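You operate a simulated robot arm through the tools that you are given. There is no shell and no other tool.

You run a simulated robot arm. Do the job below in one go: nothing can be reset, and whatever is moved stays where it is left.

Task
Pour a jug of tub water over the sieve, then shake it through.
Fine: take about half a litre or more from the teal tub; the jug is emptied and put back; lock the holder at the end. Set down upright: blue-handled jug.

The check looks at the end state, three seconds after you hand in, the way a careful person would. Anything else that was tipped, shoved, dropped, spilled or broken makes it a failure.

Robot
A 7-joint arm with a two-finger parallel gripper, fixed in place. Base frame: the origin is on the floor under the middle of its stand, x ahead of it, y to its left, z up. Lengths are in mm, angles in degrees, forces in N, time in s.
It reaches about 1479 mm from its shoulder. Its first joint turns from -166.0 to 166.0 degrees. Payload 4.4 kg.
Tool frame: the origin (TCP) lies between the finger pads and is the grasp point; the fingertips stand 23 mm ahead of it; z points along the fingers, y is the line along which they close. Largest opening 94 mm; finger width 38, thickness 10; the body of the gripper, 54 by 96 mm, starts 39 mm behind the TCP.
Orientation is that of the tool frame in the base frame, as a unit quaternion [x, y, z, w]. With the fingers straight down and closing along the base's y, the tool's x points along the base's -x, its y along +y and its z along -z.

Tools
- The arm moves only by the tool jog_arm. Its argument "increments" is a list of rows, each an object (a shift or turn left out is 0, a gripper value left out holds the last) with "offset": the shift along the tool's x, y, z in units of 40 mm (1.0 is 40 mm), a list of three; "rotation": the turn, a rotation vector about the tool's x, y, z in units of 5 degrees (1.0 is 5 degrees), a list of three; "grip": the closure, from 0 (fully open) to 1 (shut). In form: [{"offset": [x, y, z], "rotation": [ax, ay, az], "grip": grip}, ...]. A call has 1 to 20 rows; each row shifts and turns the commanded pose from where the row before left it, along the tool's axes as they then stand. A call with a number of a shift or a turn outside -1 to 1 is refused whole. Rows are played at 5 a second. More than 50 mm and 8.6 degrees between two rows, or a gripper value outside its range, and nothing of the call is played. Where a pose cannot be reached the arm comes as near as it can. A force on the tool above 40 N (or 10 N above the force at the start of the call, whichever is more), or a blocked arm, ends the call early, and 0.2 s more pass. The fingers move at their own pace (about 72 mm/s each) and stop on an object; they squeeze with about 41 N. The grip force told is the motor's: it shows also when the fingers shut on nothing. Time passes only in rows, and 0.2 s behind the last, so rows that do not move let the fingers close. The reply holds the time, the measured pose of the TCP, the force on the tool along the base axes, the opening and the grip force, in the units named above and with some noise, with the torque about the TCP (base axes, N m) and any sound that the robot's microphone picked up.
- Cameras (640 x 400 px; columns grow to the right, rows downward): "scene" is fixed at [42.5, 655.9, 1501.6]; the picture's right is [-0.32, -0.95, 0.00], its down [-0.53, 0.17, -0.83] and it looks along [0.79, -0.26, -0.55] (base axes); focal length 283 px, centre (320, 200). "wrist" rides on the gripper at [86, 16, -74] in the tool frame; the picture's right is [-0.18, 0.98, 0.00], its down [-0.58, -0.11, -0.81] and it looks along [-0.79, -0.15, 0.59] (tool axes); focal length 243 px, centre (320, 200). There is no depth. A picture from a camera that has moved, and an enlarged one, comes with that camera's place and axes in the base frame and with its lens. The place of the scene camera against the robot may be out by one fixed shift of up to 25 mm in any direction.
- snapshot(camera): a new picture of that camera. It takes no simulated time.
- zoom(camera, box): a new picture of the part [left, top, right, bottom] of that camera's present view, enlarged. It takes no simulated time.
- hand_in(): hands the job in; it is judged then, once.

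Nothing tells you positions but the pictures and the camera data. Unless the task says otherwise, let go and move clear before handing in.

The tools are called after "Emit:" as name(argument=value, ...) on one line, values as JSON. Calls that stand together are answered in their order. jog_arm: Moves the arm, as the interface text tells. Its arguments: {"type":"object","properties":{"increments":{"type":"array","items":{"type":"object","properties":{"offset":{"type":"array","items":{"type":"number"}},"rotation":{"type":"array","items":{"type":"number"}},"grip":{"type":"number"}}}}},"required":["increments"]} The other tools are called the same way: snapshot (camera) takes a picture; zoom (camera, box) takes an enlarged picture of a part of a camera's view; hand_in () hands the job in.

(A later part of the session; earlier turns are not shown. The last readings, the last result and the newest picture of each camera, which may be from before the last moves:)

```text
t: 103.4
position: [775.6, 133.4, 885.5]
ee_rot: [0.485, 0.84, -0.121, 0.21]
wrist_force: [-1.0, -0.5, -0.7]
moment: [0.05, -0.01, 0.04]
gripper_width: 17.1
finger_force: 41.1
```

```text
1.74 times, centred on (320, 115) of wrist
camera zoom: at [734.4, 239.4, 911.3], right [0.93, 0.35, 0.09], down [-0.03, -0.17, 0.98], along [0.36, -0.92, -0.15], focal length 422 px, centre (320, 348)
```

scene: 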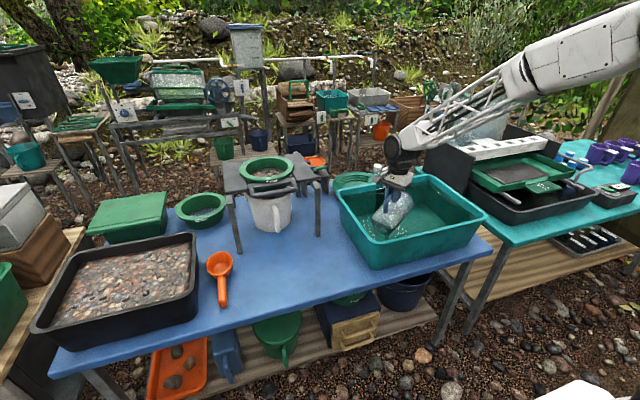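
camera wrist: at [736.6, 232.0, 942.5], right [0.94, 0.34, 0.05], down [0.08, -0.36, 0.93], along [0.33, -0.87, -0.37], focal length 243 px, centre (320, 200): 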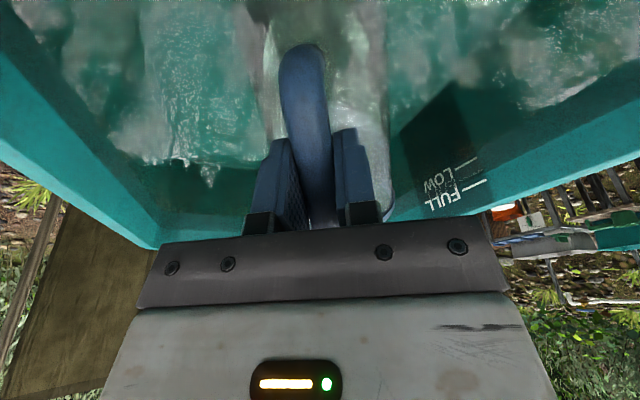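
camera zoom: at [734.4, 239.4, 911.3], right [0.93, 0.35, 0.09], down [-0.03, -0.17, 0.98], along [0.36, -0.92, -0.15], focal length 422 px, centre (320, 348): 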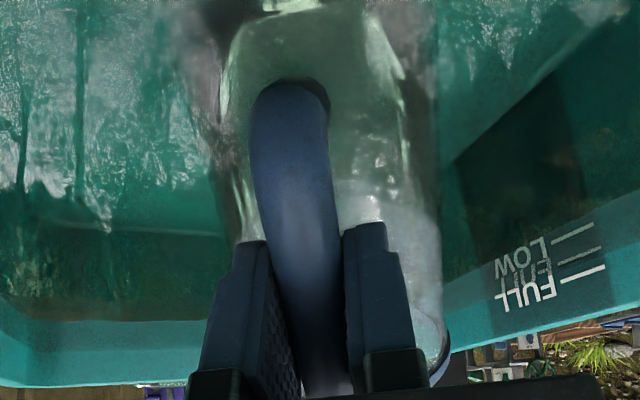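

By geometry the jug is filled to the tub's level, about 580 ml at this tilt. I'll raise it smoothly while righting it over the tub.

Emit:
jog_arm(increments=[{"offset": [-0.176, 0, -0.331], "rotation": [0, -0.4, 0]}, {"offset": [-0.1875, 0, -0.325], "rotation": [0, -0.4, 0]}, {"offset": [-0.199, 0, -0.318], "rotation": [0, -0.4, 0]}, {"offset": [-0.21, 0, -0.311], "rotation": [0, -0.4, 0]}, {"offset": [-0.22, 0, -0.303], "rotation": [0, -0.4, 0]}, {"offset": [-0.231, 0, -0.2955], "rotation": [0, -0.4, 0]}, {"offset": [-0.241, 0, -0.287], "rotation": [0, -0.4, 0]}, {"offset": [-0.251, 0, -0.279], "rotation": [0, -0.4, 0]}, {"offset": [-0.26, 0, -0.27], "rotation": [0, -0.4, 0]}, {"offset": [-0.27, 0, -0.26], "rotation": [0, -0.4, 0]}, {"offset": [-0.279, 0, -0.251], "rotation": [0, -0.4, 0]}, {"offset": [-0.287, 0, -0.241], "rotation": [0, -0.4, 0]}, {"offset": [-0.2955, 0, -0.231], "rotation": [0, -0.4, 0]}, {"offset": [-0.303, 0, -0.22], "rotation": [0, -0.4, 0]}, {"offset": [-0.311, 0, -0.21], "rotation": [0, -0.4, 0]}, {"offset": [-0.318, 0, -0.199], "rotation": [0, -0.4, 0]}, {"offset": [-0.325, 0, -0.1875], "rotation": [0, -0.4, 0]}, {"offset": [-0.331, 0, -0.176], "rotation": [0, -0.4, 0]}, {"offset": [-0.337, 0, -0.164], "rotation": [0, -0.4, 0]}, {"offset": [-0.343, 0, -0.1525], "rotation": [0, -0.8, 0]}])

Emit:
snapshot(camera="scene")

Emit:
snapshot(camera="wrist")

```text
t: 107.6
position: [776.8, 135.1, 1186.0]
ee_rot: [0.41, 0.709, -0.287, 0.497]
wrist_force: [-0.5, 0.4, -7.8]
moment: [0.44, 0.26, -0.01]
gripper_width: 17.6
finger_force: 41.0
```

```text
taken
```

scene: 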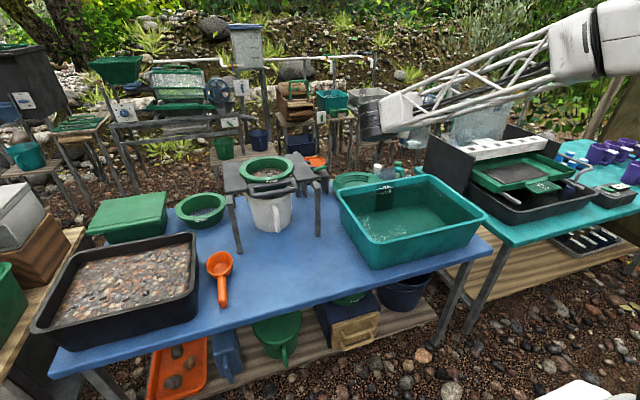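

```text
taken
camera wrist: at [740.2, 230.6, 1130.0], right [0.88, 0.44, 0.17], down [-0.37, 0.43, 0.82], along [0.28, -0.79, 0.54], focal length 243 px, centre (320, 200)
```

wrist: 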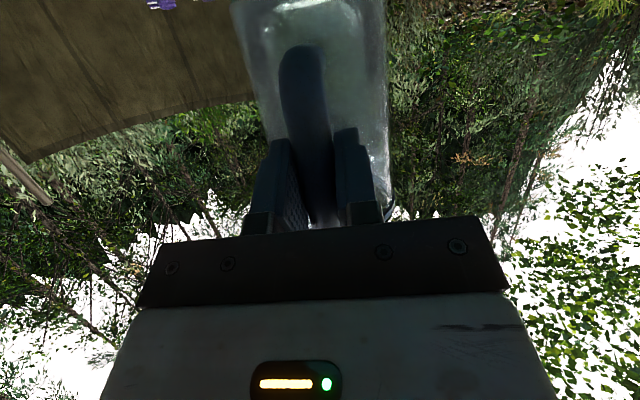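

The load reads about 7.8 N against roughly 1.5 N empty, so about 0.6 L of water is in the jug. I'll carry it level, high over the stand, to the pour start.

Emit:
jog_arm(increments=[{"offset": [0.09, 0.27, -0.24]}, {"offset": [0.13, 0.41, -0.36]}, {"offset": [0.175, 0.549, -0.48]}, {"offset": [0.175, 0.549, -0.48]}, {"offset": [0.175, 0.549, -0.48]}, {"offset": [0.175, 0.549, -0.48]}, {"offset": [0.175, 0.549, -0.48]}, {"offset": [0.175, 0.549, -0.48]}, {"offset": [0.175, 0.549, -0.48]}, {"offset": [0.175, 0.549, -0.48]}, {"offset": [0.175, 0.549, -0.48]}, {"offset": [0.175, 0.549, -0.48]}, {"offset": [0.175, 0.549, -0.48]}, {"offset": [0.175, 0.549, -0.48]}, {"offset": [0.13, 0.41, -0.36]}, {"offset": [0.09, 0.27, -0.24]}])

Emit:
snapshot(camera="scene")

Emit:
snapshot(camera="wrist")

```text
t: 111.0
position: [903.3, 550.4, 1184.6]
ee_rot: [0.41, 0.709, -0.288, 0.496]
wrist_force: [0.0, 0.1, -8.3]
moment: [0.47, 0.27, -0.02]
gripper_width: 17.8
finger_force: 41.1
```

```text
taken
```

scene: 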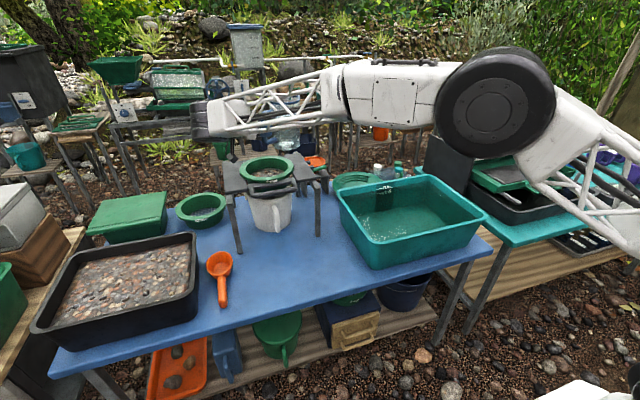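

```text
taken
camera wrist: at [868.2, 644.8, 1129.7], right [0.88, 0.44, 0.17], down [-0.37, 0.43, 0.82], along [0.28, -0.79, 0.54], focal length 243 px, centre (320, 200)
```

wrist: 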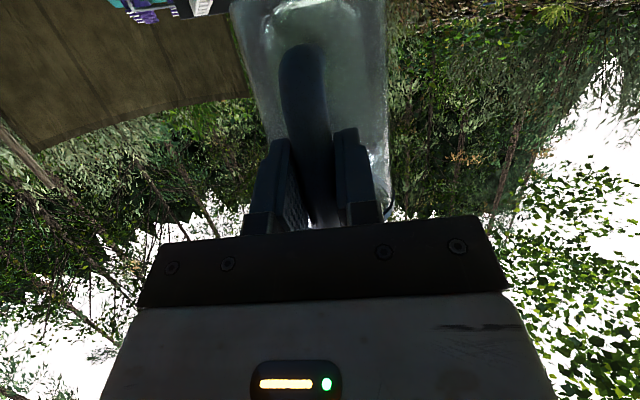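

Still steady at about 8.3 N. Moving on to the pour start position beside the sieve, then a gentle tilt to 25°, which is below the spill angle.

Emit:
jog_arm(increments=[{"offset": [0.16, 0.254, -0.225]}, {"offset": [0.317, 0.507, -0.45]}, {"offset": [0.317, 0.507, -0.45]}, {"offset": [0.317, 0.507, -0.45]}, {"offset": [0.317, 0.507, -0.45]}, {"offset": [0.317, 0.507, -0.45]}, {"offset": [0.16, 0.254, -0.225]}, {"rotation": [0, 0.5, 0]}, {"rotation": [0, 0.5, 0]}, {"rotation": [0, 0.5, 0]}, {"rotation": [0, 0.5, 0]}, {"rotation": [0, 0.5, 0]}, {"rotation": [0, 0.5, 0]}, {"rotation": [0, 0.5, 0]}, {"rotation": [0, 0.5, 0]}, {"rotation": [0, 0.5, 0]}, {"rotation": [0, 0.5, 0]}])

Emit:
snapshot(camera="scene")

Emit:
zoom(camera="scene", box=[180, 80, 340, 200])

Emit:
snapshot(camera="wrist")

```text
t: 114.6
position: [944.8, 720.6, 1151.5]
ee_rot: [0.462, 0.8, -0.191, 0.332]
wrist_force: [0.7, 0.0, -7.4]
moment: [0.35, 0.22, 0.01]
gripper_width: 17.6
finger_force: 41.1
```

```text
taken
```

scene: 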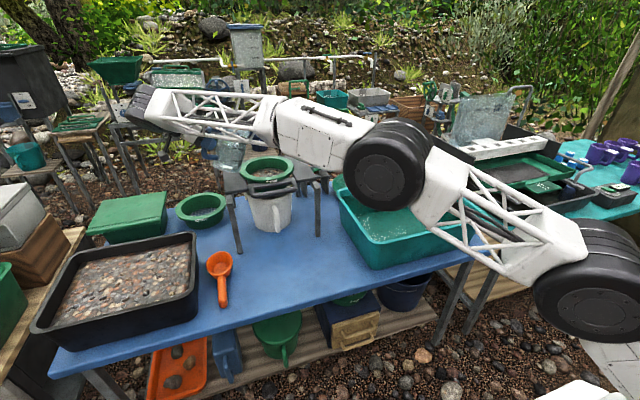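

```text
3.33 times, centred on (260, 140) of scene
camera zoom: at [42.5, 655.9, 1501.6], right [-0.32, -0.95, 0.0], down [-0.53, 0.17, -0.83], along [0.79, -0.26, -0.55], focal length 942 px, centre (520, 400)
```

zoom: 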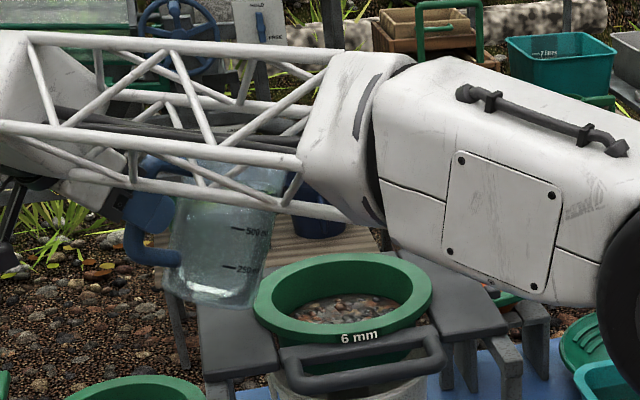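

```text
taken
camera wrist: at [901.3, 829.6, 1143.2], right [0.92, 0.38, 0.13], down [-0.17, 0.08, 0.98], along [0.36, -0.92, 0.14], focal length 243 px, centre (320, 200)
```

wrist: 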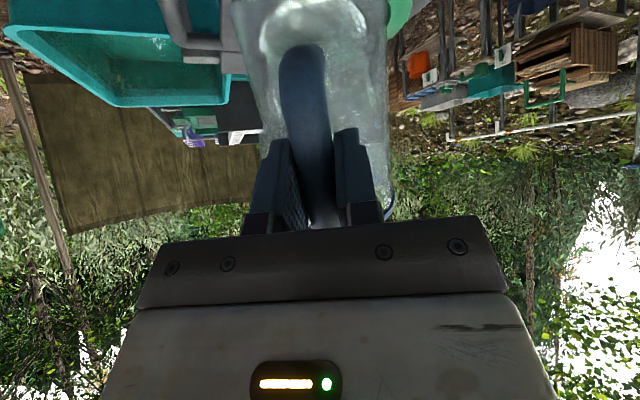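

Jug at 25° beside the sieve with water up past the 500 mark. I'll begin tilting slowly with the spout tip held just short of the sieve's centre.

Emit:
jog_arm(increments=[{"rotation": [0, 1, 0]}, {"offset": [-0.042, 0, 0.035], "rotation": [0, 1, 0]}, {"offset": [-0.047, 0, 0.002], "rotation": [0, 0.5, 0]}, {"offset": [-0.056, 0, 0.006], "rotation": [0, 0.5, 0]}])

Emit:
zoom(camera="scene", box=[180, 80, 340, 200])

Emit:
snapshot(camera="wrist")

```text
t: 115.6
position: [948.6, 717.3, 1152.2]
ee_rot: [0.483, 0.837, -0.13, 0.224]
wrist_force: [0.6, 0.8, -7.7]
moment: [0.26, 0.18, 0.05]
gripper_width: 17.7
finger_force: 40.5
```

```text
3.33 times, centred on (260, 140) of scene
camera zoom: at [42.5, 655.9, 1501.6], right [-0.32, -0.95, 0.0], down [-0.53, 0.17, -0.83], along [0.79, -0.26, -0.55], focal length 942 px, centre (520, 400)
```

zoom: 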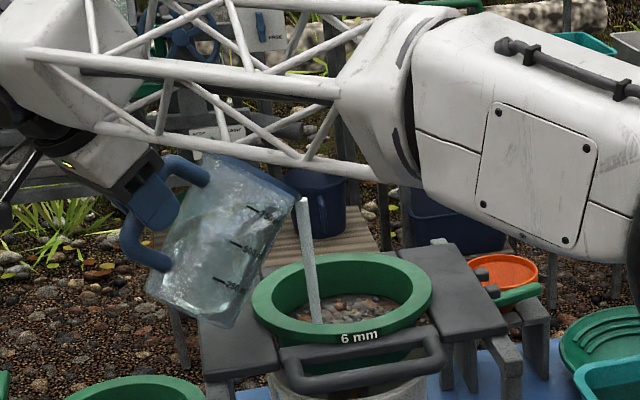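

```text
taken
camera wrist: at [906.6, 823.2, 1174.4], right [0.93, 0.35, 0.09], down [-0.04, -0.14, 0.99], along [0.36, -0.92, -0.12], focal length 243 px, centre (320, 200)
```

wrist: 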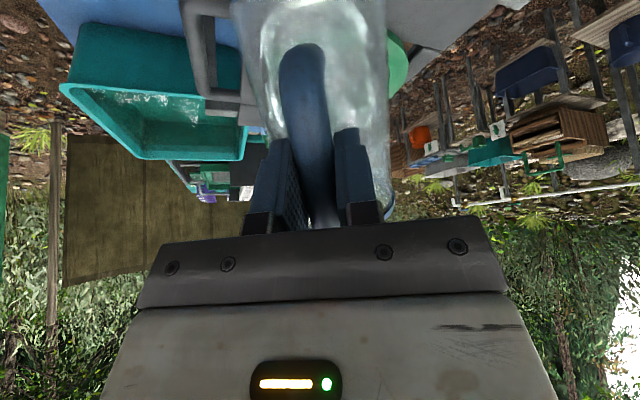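

A clean stream is landing inside the sieve, a bit short of centre. I'll shift about 30 mm further along the pour direction while continuing to tilt slowly.

Emit:
jog_arm(increments=[{"offset": [-0.289, 0, 0.109], "rotation": [0, 0.5, 0]}, {"offset": [-0.3025, 0, 0.101], "rotation": [0, 0.5, 0]}, {"offset": [-0.3, 0, 0.1126], "rotation": [0, 0.5, 0]}, {"offset": [-0.083, 0, 0.008], "rotation": [0, 0.5, 0]}])

Emit:
zoom(camera="scene", box=[180, 80, 340, 200])

Emit:
snapshot(camera="wrist")

```text
t: 116.6
position: [968.0, 681.5, 1158.8]
ee_rot: [0.492, 0.853, -0.087, 0.151]
wrist_force: [0.2, -0.3, -5.7]
moment: [0.18, 0.09, 0.02]
gripper_width: 17.9
finger_force: 40.5
```

```text
3.33 times, centred on (260, 140) of scene
camera zoom: at [42.5, 655.9, 1501.6], right [-0.32, -0.95, 0.0], down [-0.53, 0.17, -0.83], along [0.79, -0.26, -0.55], focal length 942 px, centre (520, 400)
```

zoom: 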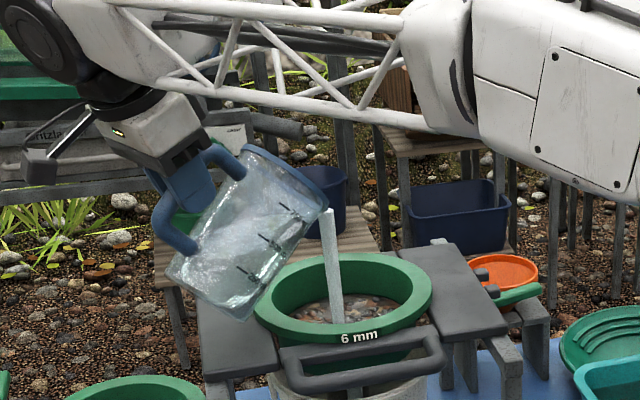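

```text
taken
camera wrist: at [928.0, 783.2, 1199.6], right [0.94, 0.34, 0.06], down [0.04, -0.29, 0.96], along [0.34, -0.89, -0.28], focal length 243 px, centre (320, 200)
```

wrist: 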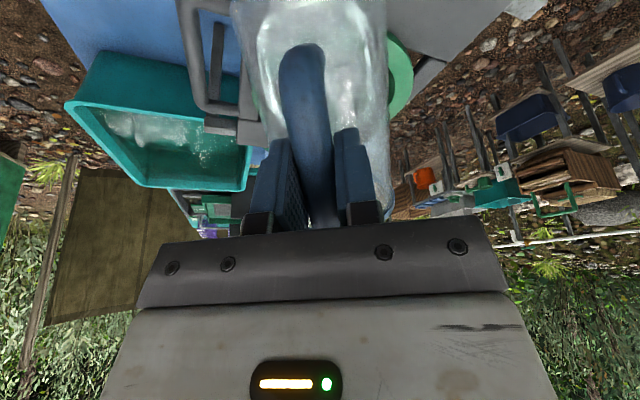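

The stream lands inside the sieve but toward the front side, so I'll nudge it about 15 mm in +x while continuing to tilt.

Emit:
jog_arm(increments=[{"offset": [-0.185, 0.15, 0.041], "rotation": [0, 0.5, 0]}, {"offset": [-0.191, 0.15, 0.034], "rotation": [0, 0.5, 0]}, {"offset": [-0.099, 0, 0.027], "rotation": [0, 0.5, 0]}, {"offset": [-0.105, 0, 0.023], "rotation": [0, 0.5, 0]}])

Emit:
zoom(camera="scene", box=[180, 80, 340, 200])

Emit:
snapshot(camera="wrist")

```text
t: 117.6
position: [991.4, 667.4, 1161.3]
ee_rot: [0.498, 0.863, -0.043, 0.075]
wrist_force: [-0.3, 0.1, -4.6]
moment: [0.05, 0.06, 0.0]
gripper_width: 17.7
finger_force: 40.9
```

```text
3.33 times, centred on (260, 140) of scene
camera zoom: at [42.5, 655.9, 1501.6], right [-0.32, -0.95, 0.0], down [-0.53, 0.17, -0.83], along [0.79, -0.26, -0.55], focal length 942 px, centre (520, 400)
```

zoom: 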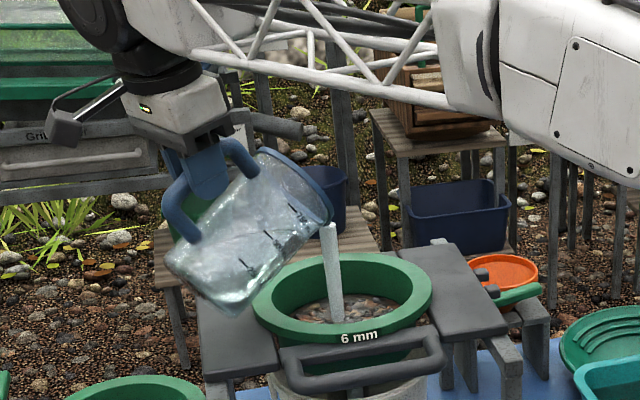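

```text
taken
camera wrist: at [956.0, 760.7, 1220.0], right [0.94, 0.33, 0.03], down [0.12, -0.43, 0.89], along [0.31, -0.84, -0.45], focal length 243 px, centre (320, 200)
```

wrist: 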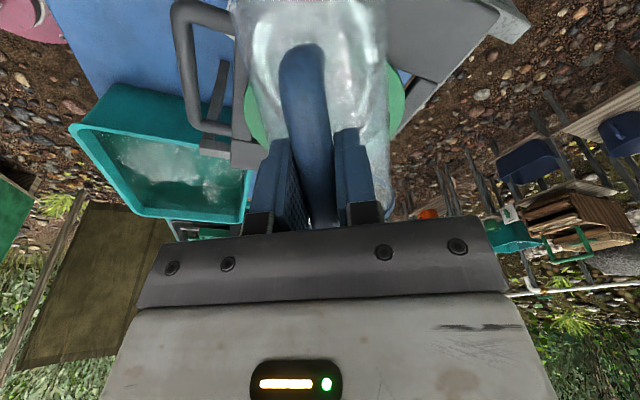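

Still landing well inside the sieve, about 0.3 L left. Continuing to tilt with a small +x nudge.

Emit:
jog_arm(increments=[{"offset": [-0.286, 0.175, 0.05], "rotation": [0, 0.5, 0]}, {"offset": [-0.1215, 0, 0.016], "rotation": [0, 0.5, 0]}, {"offset": [-0.129, 0, -0.014], "rotation": [0, 0.5, 0]}, {"offset": [-0.1335, 0, -0.019], "rotation": [0, 0.5, 0]}, {"offset": [-0.14, 0, -0.025], "rotation": [0, 0.5, 0]}, {"offset": [-0.143, 0, -0.056], "rotation": [0, 0.5, 0]}])

Emit:
zoom(camera="scene", box=[180, 80, 340, 200])

Emit:
snapshot(camera="wrist")

```text
t: 119.0
position: [1015.7, 638.5, 1167.7]
ee_rot: [0.5, 0.865, 0.022, -0.038]
wrist_force: [-0.4, 0.5, -1.4]
moment: [0.01, 0.01, 0.02]
gripper_width: 17.4
finger_force: 41.5
```

```text
3.33 times, centred on (260, 140) of scene
camera zoom: at [42.5, 655.9, 1501.6], right [-0.32, -0.95, 0.0], down [-0.53, 0.17, -0.83], along [0.79, -0.26, -0.55], focal length 942 px, centre (520, 400)
```

zoom: 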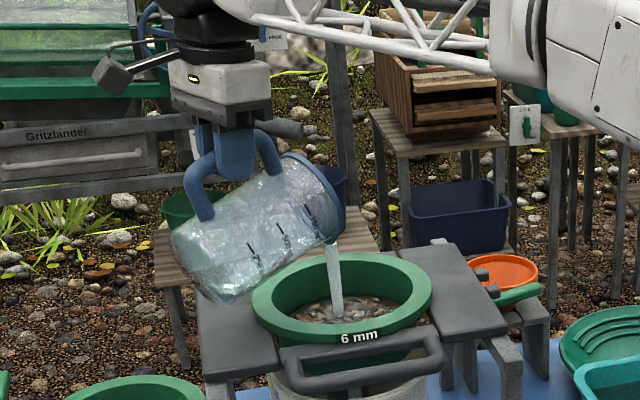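

```text
taken
camera wrist: at [990.3, 715.7, 1249.2], right [0.94, 0.33, -0.02], down [0.23, -0.62, 0.75], along [0.24, -0.71, -0.66], focal length 243 px, centre (320, 200)
```

wrist: 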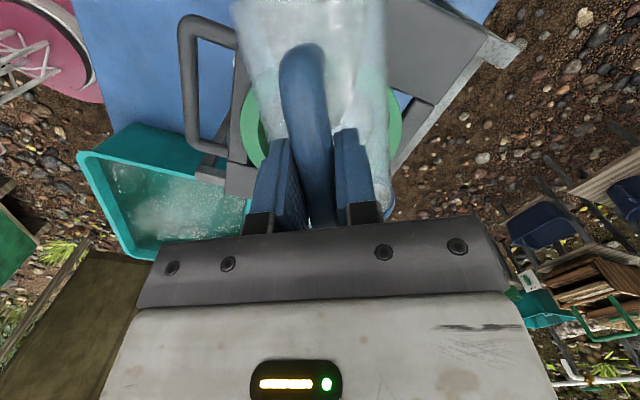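

The jug is nearly empty (1.4 N). My projection shows the stream slightly past centre in +x, so I'll ease back and finish tilting to 115° to empty it.

Emit:
jog_arm(increments=[{"offset": [-0.154, -0.133, -0.189], "rotation": [0, 1, 0]}, {"offset": [-0.15, -0.133, -0.23], "rotation": [0, 1, 0]}, {"offset": [-0.1525, -0.133, -0.222], "rotation": [0, 1, 0]}, {"offset": [-0.28, 0, -0.262], "rotation": [0, 1, 0]}, {"offset": [-0.288, 0, -0.245], "rotation": [0, 1, 0]}, {"offset": [-0.285, 0, -0.251], "rotation": [0, 1, 0]}, {"offset": [-0.28, 0, -0.2575], "rotation": [0, 1, 0]}, {"offset": [-0.29, 0, -0.244], "rotation": [0, 1, 0]}, {}, {}, {}])

Emit:
zoom(camera="scene", box=[180, 80, 340, 200])

Emit:
snapshot(camera="wrist")

```text
t: 121.4
position: [1049.5, 543.6, 1203.7]
ee_rot: [0.461, 0.8, 0.191, -0.332]
wrist_force: [0.9, 0.0, -1.5]
moment: [-0.05, 0.01, 0.01]
gripper_width: 17.1
finger_force: 41.2
```

```text
3.33 times, centred on (260, 140) of scene
camera zoom: at [42.5, 655.9, 1501.6], right [-0.32, -0.95, 0.0], down [-0.53, 0.17, -0.83], along [0.79, -0.26, -0.55], focal length 942 px, centre (520, 400)
```

zoom: 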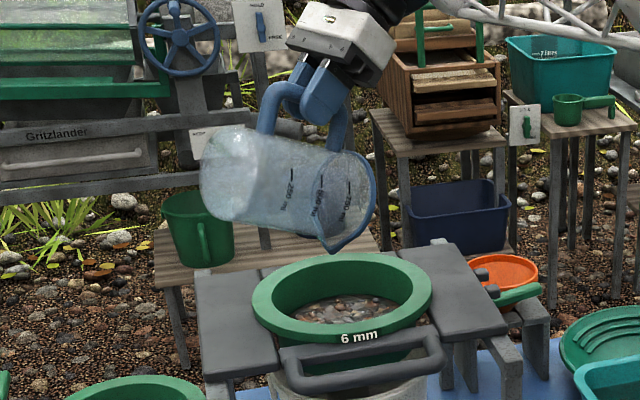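

```text
taken
camera wrist: at [1059.1, 560.8, 1318.4], right [0.92, 0.38, -0.13], down [0.4, -0.9, 0.16], along [-0.06, -0.2, -0.98], focal length 243 px, centre (320, 200)
```

wrist: 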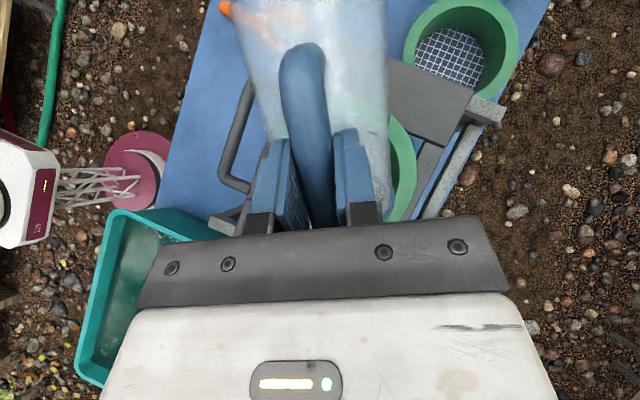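

The jug looks empty. I'll enlarge to make sure no water is left before righting it.

Emit:
zoom(camera="scene", box=[220, 95, 300, 165])

Emit:
zoom(camera="scene", box=[230, 145, 330, 225])

```text
5.71 times, centred on (260, 130) of scene
camera zoom: at [42.5, 655.9, 1501.6], right [-0.32, -0.95, 0.0], down [-0.53, 0.17, -0.83], along [0.79, -0.26, -0.55], focal length 1615 px, centre (663, 600)
```

zoom: 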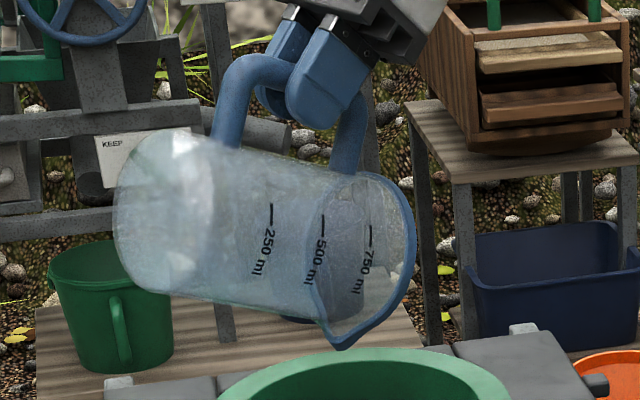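

```text
5.00 times, centred on (280, 185) of scene
camera zoom: at [42.5, 655.9, 1501.6], right [-0.32, -0.95, 0.0], down [-0.53, 0.17, -0.83], along [0.79, -0.26, -0.55], focal length 1413 px, centre (520, 275)
```

zoom: 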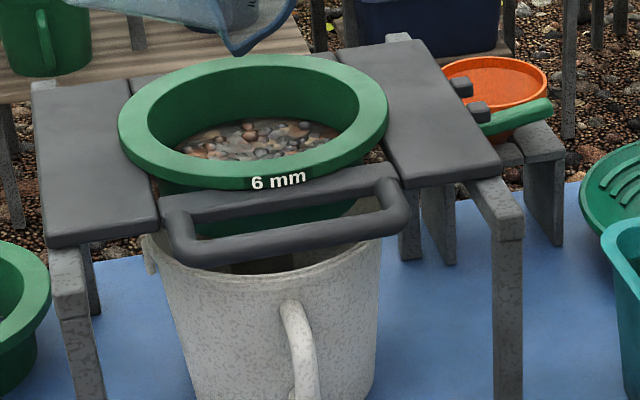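

The jug is empty. I'll right it above the stand, then carry it back toward its home spot.

Emit:
jog_arm(increments=[{"rotation": [0, -1, 0]}, {"rotation": [0, -1, 0]}, {"rotation": [0, -1, 0]}, {"rotation": [0, -1, 0]}, {"rotation": [0, -1, 0]}, {"rotation": [0, -1, 0]}, {"rotation": [0, -1, 0]}, {"rotation": [0, -1, 0]}, {"rotation": [0, -1, 0]}, {"rotation": [0, -1, 0]}, {"rotation": [0, -1, 0]}, {"rotation": [0, -1, 0]}, {"rotation": [0, -1, 0]}, {"rotation": [0, -1, 0]}, {"rotation": [0, -1, 0]}, {"rotation": [0, -1, 0]}, {"rotation": [0, -1, 0]}, {"rotation": [0, -1, 0]}, {"rotation": [0, -1, 0]}, {"rotation": [0, -1, 0]}])

Emit:
jog_arm(increments=[{"rotation": [0, -1, 0]}, {"rotation": [0, -1, 0]}, {"rotation": [0, -1, 0]}, {"offset": [0.329, -0.855, -0.101]}, {"offset": [0.329, -0.855, -0.101]}, {"offset": [0.329, -0.855, -0.101]}, {"offset": [0.329, -0.855, -0.101]}, {"offset": [0.329, -0.855, -0.101]}, {"offset": [0.329, -0.855, -0.101]}, {"offset": [0.329, -0.855, -0.101]}, {"offset": [0.329, -0.855, -0.101]}, {"offset": [0.329, -0.855, -0.101]}, {"offset": [0.329, -0.855, -0.101]}, {"offset": [0.329, -0.855, -0.101]}, {"offset": [0.329, -0.855, -0.101]}, {"offset": [0.329, -0.855, -0.101]}])

Emit:
snapshot(camera="scene")

Emit:
snapshot(camera="wrist")

```text
t: 125.6
position: [1050.1, 545.2, 1203.0]
ee_rot: [0.445, 0.767, -0.232, 0.4]
wrist_force: [-1.1, -0.8, -0.6]
moment: [0.13, 0.07, 0.01]
gripper_width: 16.9
finger_force: 41.3
```

```text
t: 129.0
position: [612.3, 417.9, 1058.3]
ee_rot: [0.411, 0.709, -0.287, 0.497]
wrist_force: [0.9, 0.8, -1.4]
moment: [0.04, 0.02, -0.04]
gripper_width: 17.4
finger_force: 41.4
```

```text
taken
```

scene: 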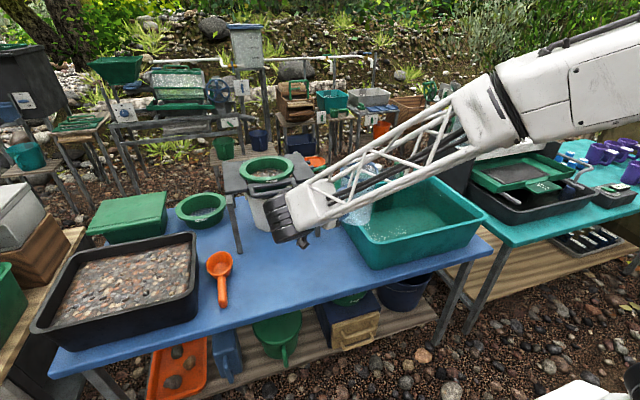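

```text
taken
camera wrist: at [576.2, 512.1, 1002.3], right [0.88, 0.44, 0.17], down [-0.37, 0.43, 0.82], along [0.28, -0.79, 0.54], focal length 243 px, centre (320, 200)
```

wrist: 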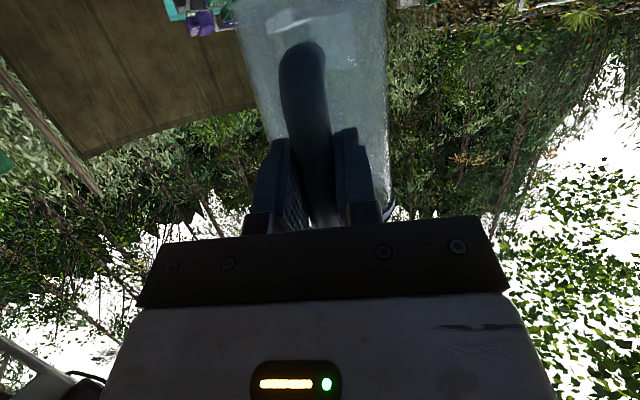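

Holding well with no slip. Turning back to the original heading and lowering most of the way to the table.

Emit:
jog_arm(increments=[{"rotation": [-0.94, 0, -0.342]}, {"rotation": [-0.94, 0, -0.342]}, {"rotation": [-0.94, 0, -0.342]}, {"rotation": [-0.94, 0, -0.342]}, {"rotation": [-0.94, 0, -0.342]}, {"rotation": [-0.94, 0, -0.342]}, {"rotation": [-0.94, 0, -0.342]}, {"rotation": [-0.94, 0, -0.342]}, {"rotation": [-0.94, 0, -0.342]}, {"rotation": [-0.94, 0, -0.342]}, {"rotation": [-0.94, 0, -0.342]}, {"rotation": [-0.94, 0, -0.342]}, {"offset": [0.02, -0.05, -0.055]}, {"offset": [0.94, 0, 0.342]}, {"offset": [0.94, 0, 0.342]}, {"offset": [0.94, 0, 0.342]}, {"offset": [0.94, 0, 0.342]}, {"offset": [0.94, 0, 0.342]}])

Emit:
snapshot(camera="scene")

Emit:
zoom(camera="scene", box=[290, 195, 390, 285])

```text
t: 132.8
position: [609.0, 417.1, 860.3]
ee_rot: [0.0, 0.819, 0.0, 0.574]
wrist_force: [0.1, -0.8, -1.6]
moment: [0.01, 0.08, 0.01]
gripper_width: 17.2
finger_force: 41.1
```

```text
taken
```

scene: 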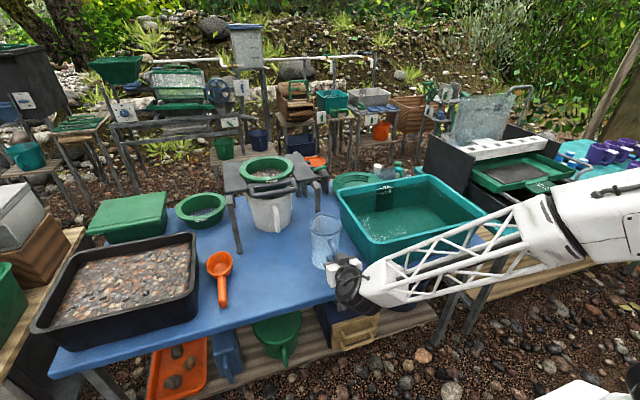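

```text
4.44 times, centred on (340, 240) of scene
camera zoom: at [42.5, 655.9, 1501.6], right [-0.32, -0.95, 0.0], down [-0.53, 0.17, -0.83], along [0.79, -0.26, -0.55], focal length 1256 px, centre (231, 22)
```

zoom: 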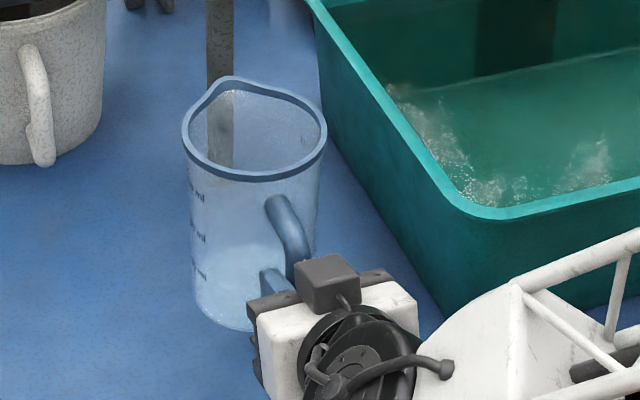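

The jug looks level and empty over its original spot, matching the earlier lift picture. Lowering the last 60 mm gently, finishing with tiny steps.

Emit:
jog_arm(increments=[{"offset": [0.47, 0, 0.171]}, {"offset": [0.47, 0, 0.171]}, {"offset": [0.235, 0, 0.0855]}, {"offset": [0.07, 0, 0.0257]}, {"offset": [0.047, 0, 0.0171]}, {"offset": [0.047, 0, 0.0171]}])

```text
t: 134.2
position: [608.3, 415.4, 803.5]
ee_rot: [0.001, 0.819, -0.001, 0.574]
wrist_force: [0.0, 0.2, -0.4]
moment: [-0.02, 0.03, -0.03]
gripper_width: 17.1
finger_force: 40.5
```

Just above the table. Stepping down about 1 mm at a time to touch down.

Emit:
jog_arm(increments=[{"offset": [0.0235, 0, 0.0086]}, {"offset": [0.0235, 0, 0.0086]}, {"offset": [0.0235, 0, 0.0086]}])

Emit:
jog_arm(increments=[{"offset": [0, 0, 0]}])

Emit:
zoom(camera="scene", box=[290, 215, 390, 305])

```text
t: 135.0
position: [608.9, 416.1, 800.4]
ee_rot: [0.0, 0.818, 0.001, 0.575]
wrist_force: [-7.3, -0.8, 19.6]
moment: [-0.1, -1.07, 0.0]
gripper_width: 17.3
finger_force: 40.7
```

```text
t: 135.4
position: [609.4, 417.3, 801.4]
ee_rot: [0.0, 0.819, 0.001, 0.574]
wrist_force: [-3.9, 1.3, 25.2]
moment: [-0.02, -1.05, 0.04]
gripper_width: 17.4
finger_force: 41.2
```

```text
4.44 times, centred on (340, 260) of scene
camera zoom: at [42.5, 655.9, 1501.6], right [-0.32, -0.95, 0.0], down [-0.53, 0.17, -0.83], along [0.79, -0.26, -0.55], focal length 1256 px, centre (231, -67)
```

zoom: 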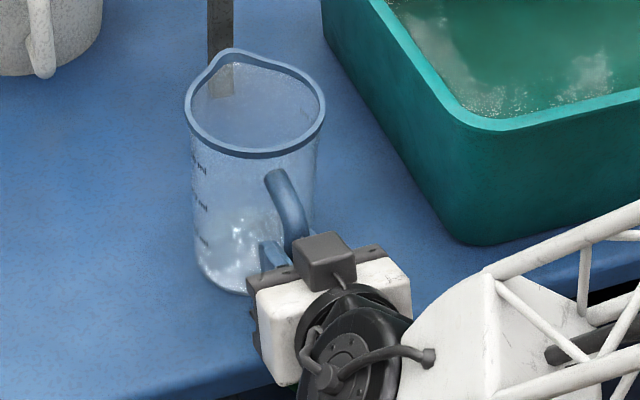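

Firm contact with the table at about 22 N. I'll relieve the press by about 1 mm, then open the gripper.

Emit:
jog_arm(increments=[{"offset": [-0.0235, 0, -0.0086]}, {}])

```text
t: 136.0
position: [607.6, 415.2, 801.4]
ee_rot: [0.0, 0.819, 0.0, 0.574]
wrist_force: [0.4, 2.8, 17.4]
moment: [0.09, -0.85, 0.12]
gripper_width: 17.2
finger_force: 40.6
```

Emit:
jog_arm(increments=[{"offset": [-0.018, 0, -0.0065]}, {}])

```text
t: 136.6
position: [609.0, 415.0, 799.9]
ee_rot: [0.0, 0.819, 0.0, 0.573]
wrist_force: [-2.3, 4.1, 15.0]
moment: [0.16, -0.52, 0.14]
gripper_width: 17.2
finger_force: 41.4
```

Still 15 N pressing down; relieving slightly more before release.

Emit:
jog_arm(increments=[{"offset": [-0.0235, 0, -0.0086]}, {"offset": [-0.012, 0, -0.0043]}, {}])

```text
t: 137.4
position: [608.0, 414.9, 801.6]
ee_rot: [0.0, 0.82, 0.0, 0.573]
wrist_force: [-0.3, -0.3, -1.1]
moment: [-0.02, 0.09, 0.01]
gripper_width: 17.2
finger_force: 40.8
```

Now it is just at the point of lifting. I'll ease down half a millimetre and open the fingers.

Emit:
jog_arm(increments=[{"offset": [0.014, 0, 0.005]}, {"grip": 0.8}, {"grip": 0.6}, {"grip": 0.3}, {"grip": 0}, {"grip": 0}, {"grip": 0}])

Emit:
zoom(camera="scene", box=[290, 215, 390, 305])

Emit:
snapshot(camera="wrist")

```text
t: 139.0
position: [608.3, 414.1, 803.2]
ee_rot: [0.0, 0.819, 0.0, 0.574]
wrist_force: [-0.3, 0.3, 0.1]
moment: [0.02, 0.02, 0.01]
gripper_width: 94.1
finger_force: 0.0
```

```text
4.44 times, centred on (340, 260) of scene
camera zoom: at [42.5, 655.9, 1501.6], right [-0.32, -0.95, 0.0], down [-0.53, 0.17, -0.83], along [0.79, -0.26, -0.55], focal length 1256 px, centre (231, -67)
```

zoom: 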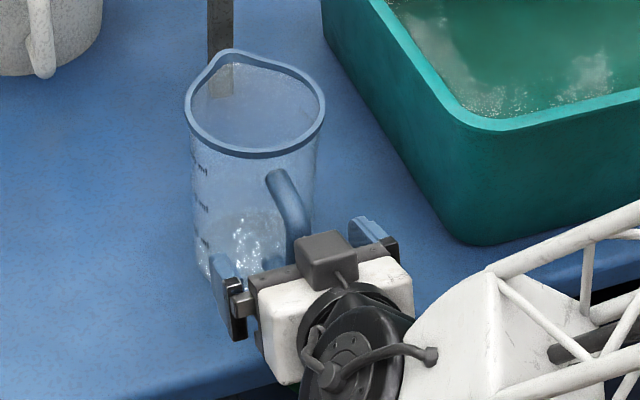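

```text
taken
camera wrist: at [508.7, 432.2, 746.6], right [0.06, 0.98, 0.17], down [-0.56, -0.11, 0.82], along [0.83, -0.15, 0.54], focal length 243 px, centre (320, 200)
```

wrist: 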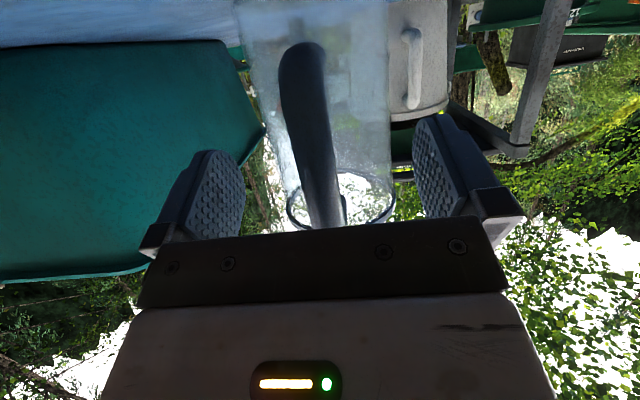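

Jug released, upright and in place. I'll back the fingers straight out, rise clear and turn the gripper down for the sieve holder's handle.

Emit:
jog_arm(increments=[{"offset": [0, 0, -0.4]}, {"offset": [0, 0, -0.6]}, {"offset": [0, 0, -1]}, {"offset": [0, 0, -1]}, {"offset": [-0.94, 0, -0.342]}, {"offset": [-0.94, 0, -0.342]}, {"offset": [-0.94, 0, -0.342]}, {"offset": [-0.94, 0, -0.342]}, {"offset": [-0.94, 0, -0.342]}, {"offset": [-0.94, 0, -0.342]}, {"offset": [-0.94, 0, -0.342]}])

Emit:
zoom(camera="scene", box=[290, 195, 390, 295])

Emit:
jog_arm(increments=[{"rotation": [0, 1, 0]}, {"rotation": [0, 1, 0]}, {"rotation": [0, 1, 0]}, {"rotation": [0, 1, 0]}, {"rotation": [0, 1, 0]}, {"rotation": [0, 1, 0]}, {"rotation": [0, 1, 0]}, {"rotation": [0, 1, 0]}, {"rotation": [0, 1, 0]}, {"rotation": [0, 1, 0]}, {"rotation": [0, 1, 0]}, {"rotation": [0, 1, 0]}, {"rotation": [0, 1, 0]}, {"rotation": [0, 1, 0]}])

Emit:
jog_arm(increments=[{"rotation": [0, 0, -1]}, {"rotation": [0, 0, -1]}, {"rotation": [0, 0, -1]}, {"rotation": [0, 0, -1]}, {"rotation": [0, 0, -1]}, {"rotation": [0, 0, -1]}, {"rotation": [0, 0, -1]}, {"rotation": [0, 0, -1]}, {"rotation": [0, 0, -1]}, {"rotation": [0, 0, -1]}, {"rotation": [0, 0, -1]}, {"rotation": [0, 0, -1]}, {"rotation": [0, 0, -1]}, {"rotation": [0, 0, -1]}, {"rotation": [0, 0, -1]}, {"rotation": [0, 0, -1]}, {"rotation": [0, 0, -1]}, {"rotation": [0, 0, -1]}])

Emit:
snapshot(camera="wrist")

```text
t: 141.4
position: [500.9, 414.3, 1122.9]
ee_rot: [0.001, 0.819, -0.001, 0.574]
wrist_force: [-0.3, -0.2, -0.3]
moment: [0.03, -0.03, 0.02]
gripper_width: 94.0
finger_force: 0.1
```

```text
4.00 times, centred on (340, 245) of scene
camera zoom: at [42.5, 655.9, 1501.6], right [-0.32, -0.95, 0.0], down [-0.53, 0.17, -0.83], along [0.79, -0.26, -0.55], focal length 1130 px, centre (240, 20)
```

zoom: 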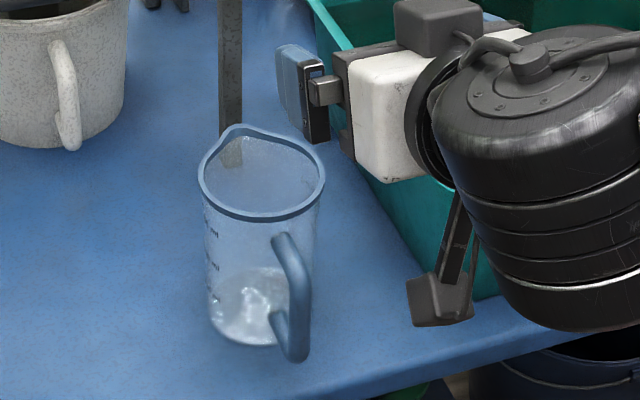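

```text
t: 144.4
position: [495.7, 414.3, 1123.7]
ee_rot: [0.0, 1.0, 0.0, -0.001]
wrist_force: [0.4, -0.2, 0.4]
moment: [-0.02, -0.05, 0.03]
gripper_width: 94.0
finger_force: 0.0
```

```text
t: 148.2
position: [494.6, 414.3, 1124.0]
ee_rot: [0.708, -0.707, 0.0, 0.0]
wrist_force: [-0.1, 0.2, -0.1]
moment: [0.01, -0.03, -0.02]
gripper_width: 93.9
finger_force: 0.0
```

```text
taken
camera wrist: at [479.2, 328.8, 1198.1], right [-0.98, 0.18, 0.0], down [0.11, 0.58, 0.81], along [0.15, 0.79, -0.59], focal length 243 px, centre (320, 200)
```

wrist: 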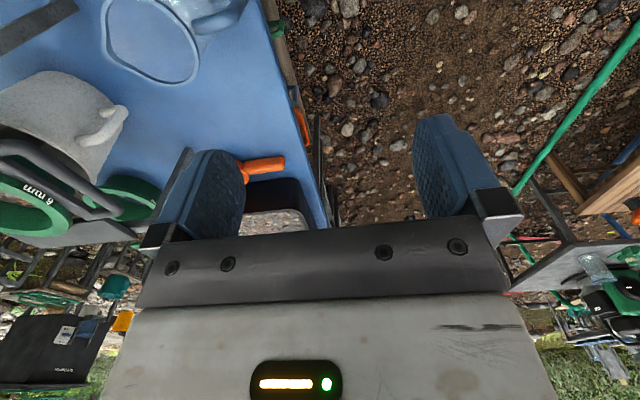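

Jug stands alone, upright. Moving above the holder's handle, expected at about (882, 546, 957).

Emit:
jog_arm(increments=[{"offset": [-0.3, -0.88, 0.077]}, {"offset": [-0.3, -0.88, 0.077]}, {"offset": [-0.3, -0.88, 0.077]}, {"offset": [-0.3, -0.88, 0.077]}, {"offset": [-0.3, -0.88, 0.077]}, {"offset": [-0.3, -0.88, 0.077]}, {"offset": [-0.3, -0.88, 0.077]}, {"offset": [-0.3, -0.88, 0.077]}, {"offset": [-0.3, -0.88, 0.077]}, {"offset": [-0.3, -0.88, 0.077]}, {"offset": [-0.3, -0.88, 0.077]}])

Emit:
snapshot(camera="wrist")

Emit:
snapshot(camera="scene")

```text
t: 150.6
position: [883.5, 545.9, 1092.6]
ee_rot: [0.707, -0.707, 0.0, -0.001]
wrist_force: [0.4, 0.0, 1.5]
moment: [0.02, -0.03, 0.0]
gripper_width: 94.0
finger_force: 0.1
```

```text
taken
camera wrist: at [866.8, 460.3, 1167.1], right [-0.98, 0.18, 0.0], down [0.11, 0.58, 0.81], along [0.15, 0.79, -0.59], focal length 243 px, centre (320, 200)
```

wrist: 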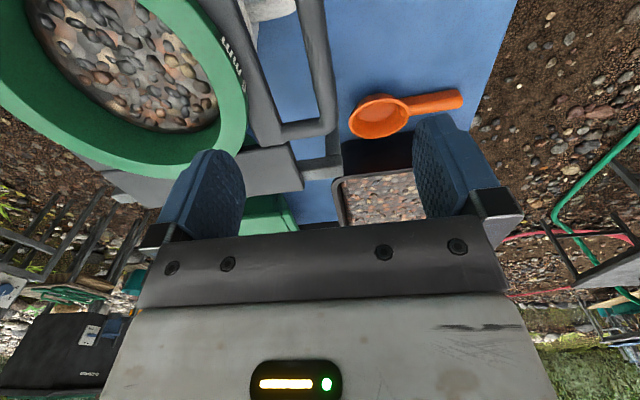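

```text
taken
```

scene: 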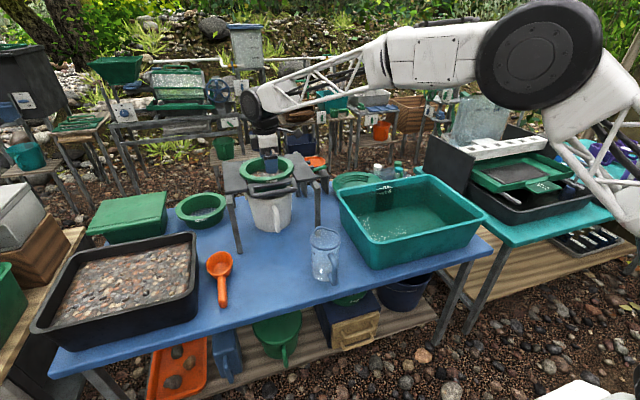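

I'll enlarge the handle in this view to place the bar and gap accurately.

Emit:
zoom(camera="wrist", box=[210, 0, 350, 160])

Emit:
zoom(camera="scene", box=[220, 145, 320, 225])

```text
2.50 times, centred on (280, 80) of wrist
camera zoom: at [866.8, 460.3, 1167.1], right [-0.98, 0.18, 0.0], down [0.11, 0.58, 0.81], along [0.15, 0.79, -0.59], focal length 606 px, centre (420, 500)
```

zoom: 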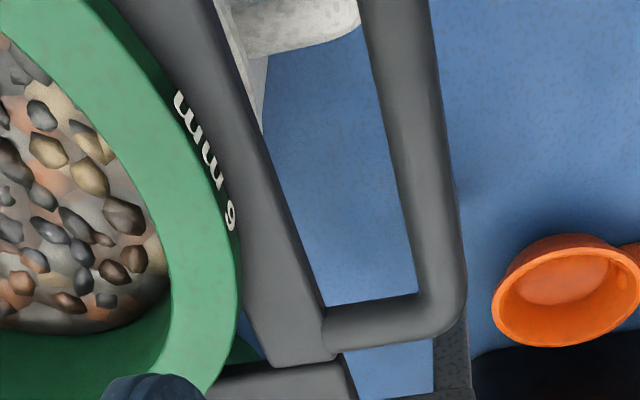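

```text
5.00 times, centred on (270, 185) of scene
camera zoom: at [42.5, 655.9, 1501.6], right [-0.32, -0.95, 0.0], down [-0.53, 0.17, -0.83], along [0.79, -0.26, -0.55], focal length 1413 px, centre (570, 275)
```

zoom: 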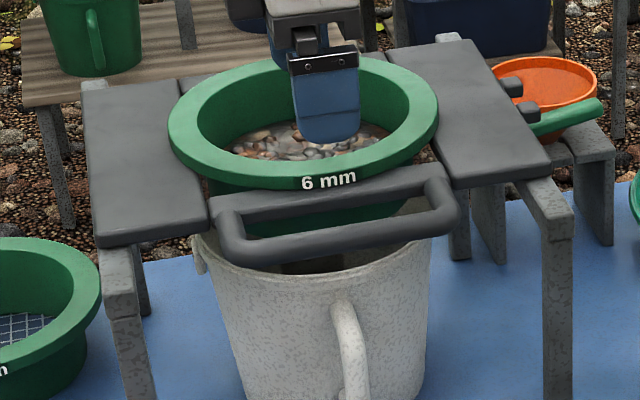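

The bar is about 20 mm thick at x≈884.5, centred at y≈545, z≈958, with about 40 mm of gap to the slab. I'll pre-close to a 40 mm opening and descend around it.

Emit:
jog_arm(increments=[{"grip": 0.57}, {"grip": 0.57}, {"grip": 0.57}, {"offset": [0, -0.02, 1]}, {"offset": [0, 0, 0.8]}, {"offset": [0, 0, 0.4]}])

Emit:
snapshot(camera="wrist")

Emit:
zoom(camera="scene", box=[220, 145, 320, 225])

```text
t: 152.0
position: [883.3, 545.7, 999.4]
ee_rot: [-0.707, 0.707, 0.0, -0.001]
wrist_force: [0.0, 0.4, 1.0]
moment: [0.02, 0.01, -0.01]
gripper_width: 40.7
finger_force: 0.1
```

```text
taken
camera wrist: at [865.8, 460.7, 1074.4], right [-0.98, 0.18, 0.0], down [0.11, 0.58, 0.81], along [0.15, 0.79, -0.59], focal length 243 px, centre (320, 200)
```

wrist: 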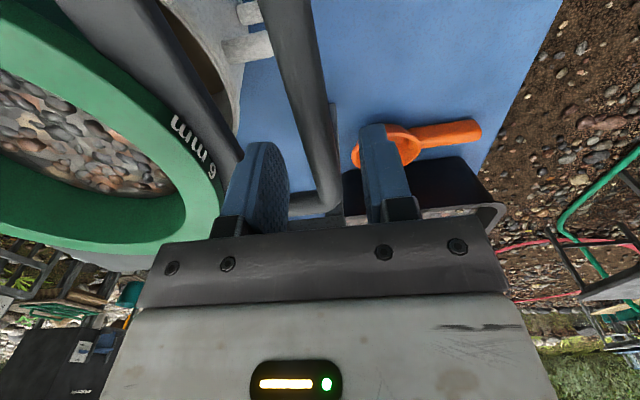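

```text
5.00 times, centred on (270, 185) of scene
camera zoom: at [42.5, 655.9, 1501.6], right [-0.32, -0.95, 0.0], down [-0.53, 0.17, -0.83], along [0.79, -0.26, -0.55], focal length 1413 px, centre (570, 275)
```

zoom: 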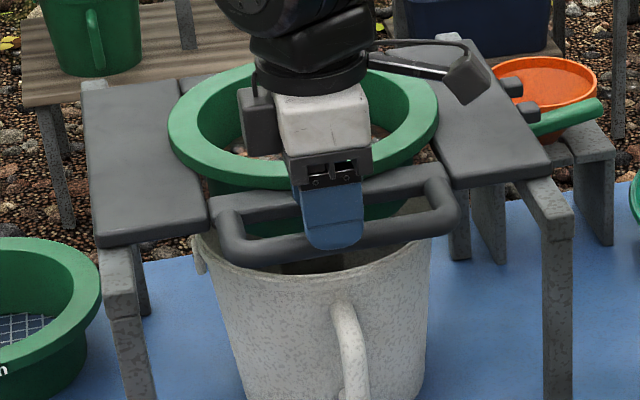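

The bar lies between the two fingers. Descending the last 38 mm and closing.

Emit:
jog_arm(increments=[{"offset": [0, 0, 0.5]}, {"offset": [0, 0, 0.45]}, {"grip": 1}, {"grip": 1}, {"grip": 1}, {"grip": 1}])

Emit:
snapshot(camera="wrist")

Emit:
zoom(camera="scene", box=[220, 145, 320, 225])

```text
t: 153.4
position: [882.5, 546.4, 964.9]
ee_rot: [-0.707, 0.707, 0.001, 0.0]
wrist_force: [-0.5, 0.2, 0.5]
moment: [0.16, 0.0, 0.03]
gripper_width: 18.4
finger_force: 45.1
```

```text
taken
camera wrist: at [867.2, 460.5, 1039.4], right [-0.98, 0.18, 0.0], down [0.11, 0.58, 0.81], along [0.15, 0.79, -0.59], focal length 243 px, centre (320, 200)
```

wrist: 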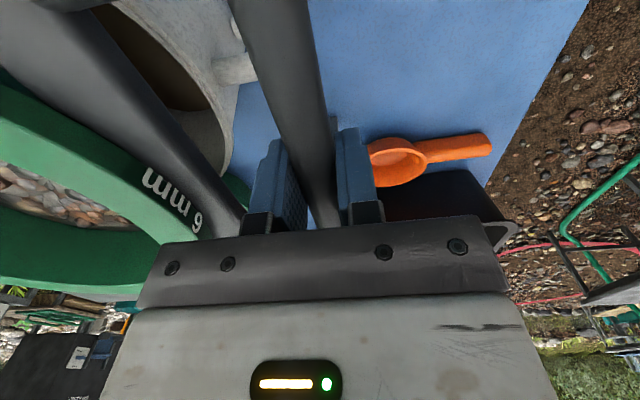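

```text
5.00 times, centred on (270, 185) of scene
camera zoom: at [42.5, 655.9, 1501.6], right [-0.32, -0.95, 0.0], down [-0.53, 0.17, -0.83], along [0.79, -0.26, -0.55], focal length 1413 px, centre (570, 275)
```

zoom: 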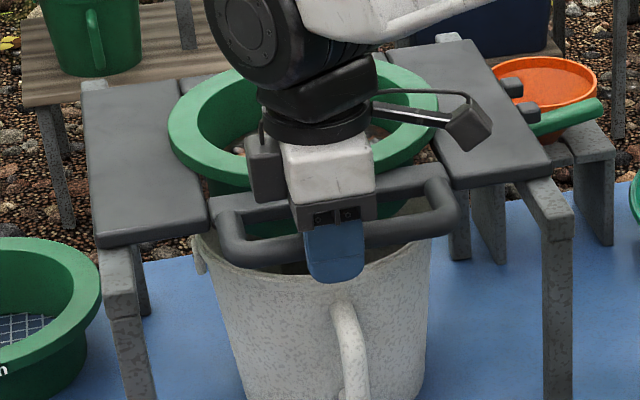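

Gripped the handle (18.4 mm, 45 N); home is x≈882.5. I'll test the motion with a small 10 mm pull toward the robot.

Emit:
jog_arm(increments=[{"offset": [0, 0.125, 0]}, {"offset": [0, 0.125, 0]}])

Emit:
zoom(camera="scene", box=[220, 145, 320, 225])

```text
t: 154.0
position: [873.0, 547.6, 964.5]
ee_rot: [-0.707, 0.708, -0.001, 0.001]
wrist_force: [0.7, -2.9, 10.6]
moment: [-0.99, -0.05, 0.02]
gripper_width: 18.5
finger_force: 44.9
```

```text
5.00 times, centred on (270, 185) of scene
camera zoom: at [42.5, 655.9, 1501.6], right [-0.32, -0.95, 0.0], down [-0.53, 0.17, -0.83], along [0.79, -0.26, -0.55], focal length 1413 px, centre (570, 275)
```

zoom: 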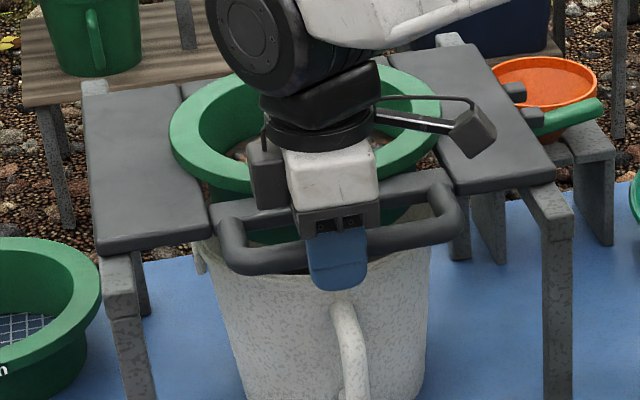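

The slab slid about 10 mm with the handle. I'll check the resting force before shaking further.

Emit:
jog_arm(increments=[{}, {}])

```text
t: 154.6
position: [873.6, 545.6, 964.6]
ee_rot: [0.707, -0.707, 0.0, 0.0]
wrist_force: [1.0, 0.5, 14.9]
moment: [0.08, -0.01, 0.0]
gripper_width: 18.5
finger_force: 44.9
```

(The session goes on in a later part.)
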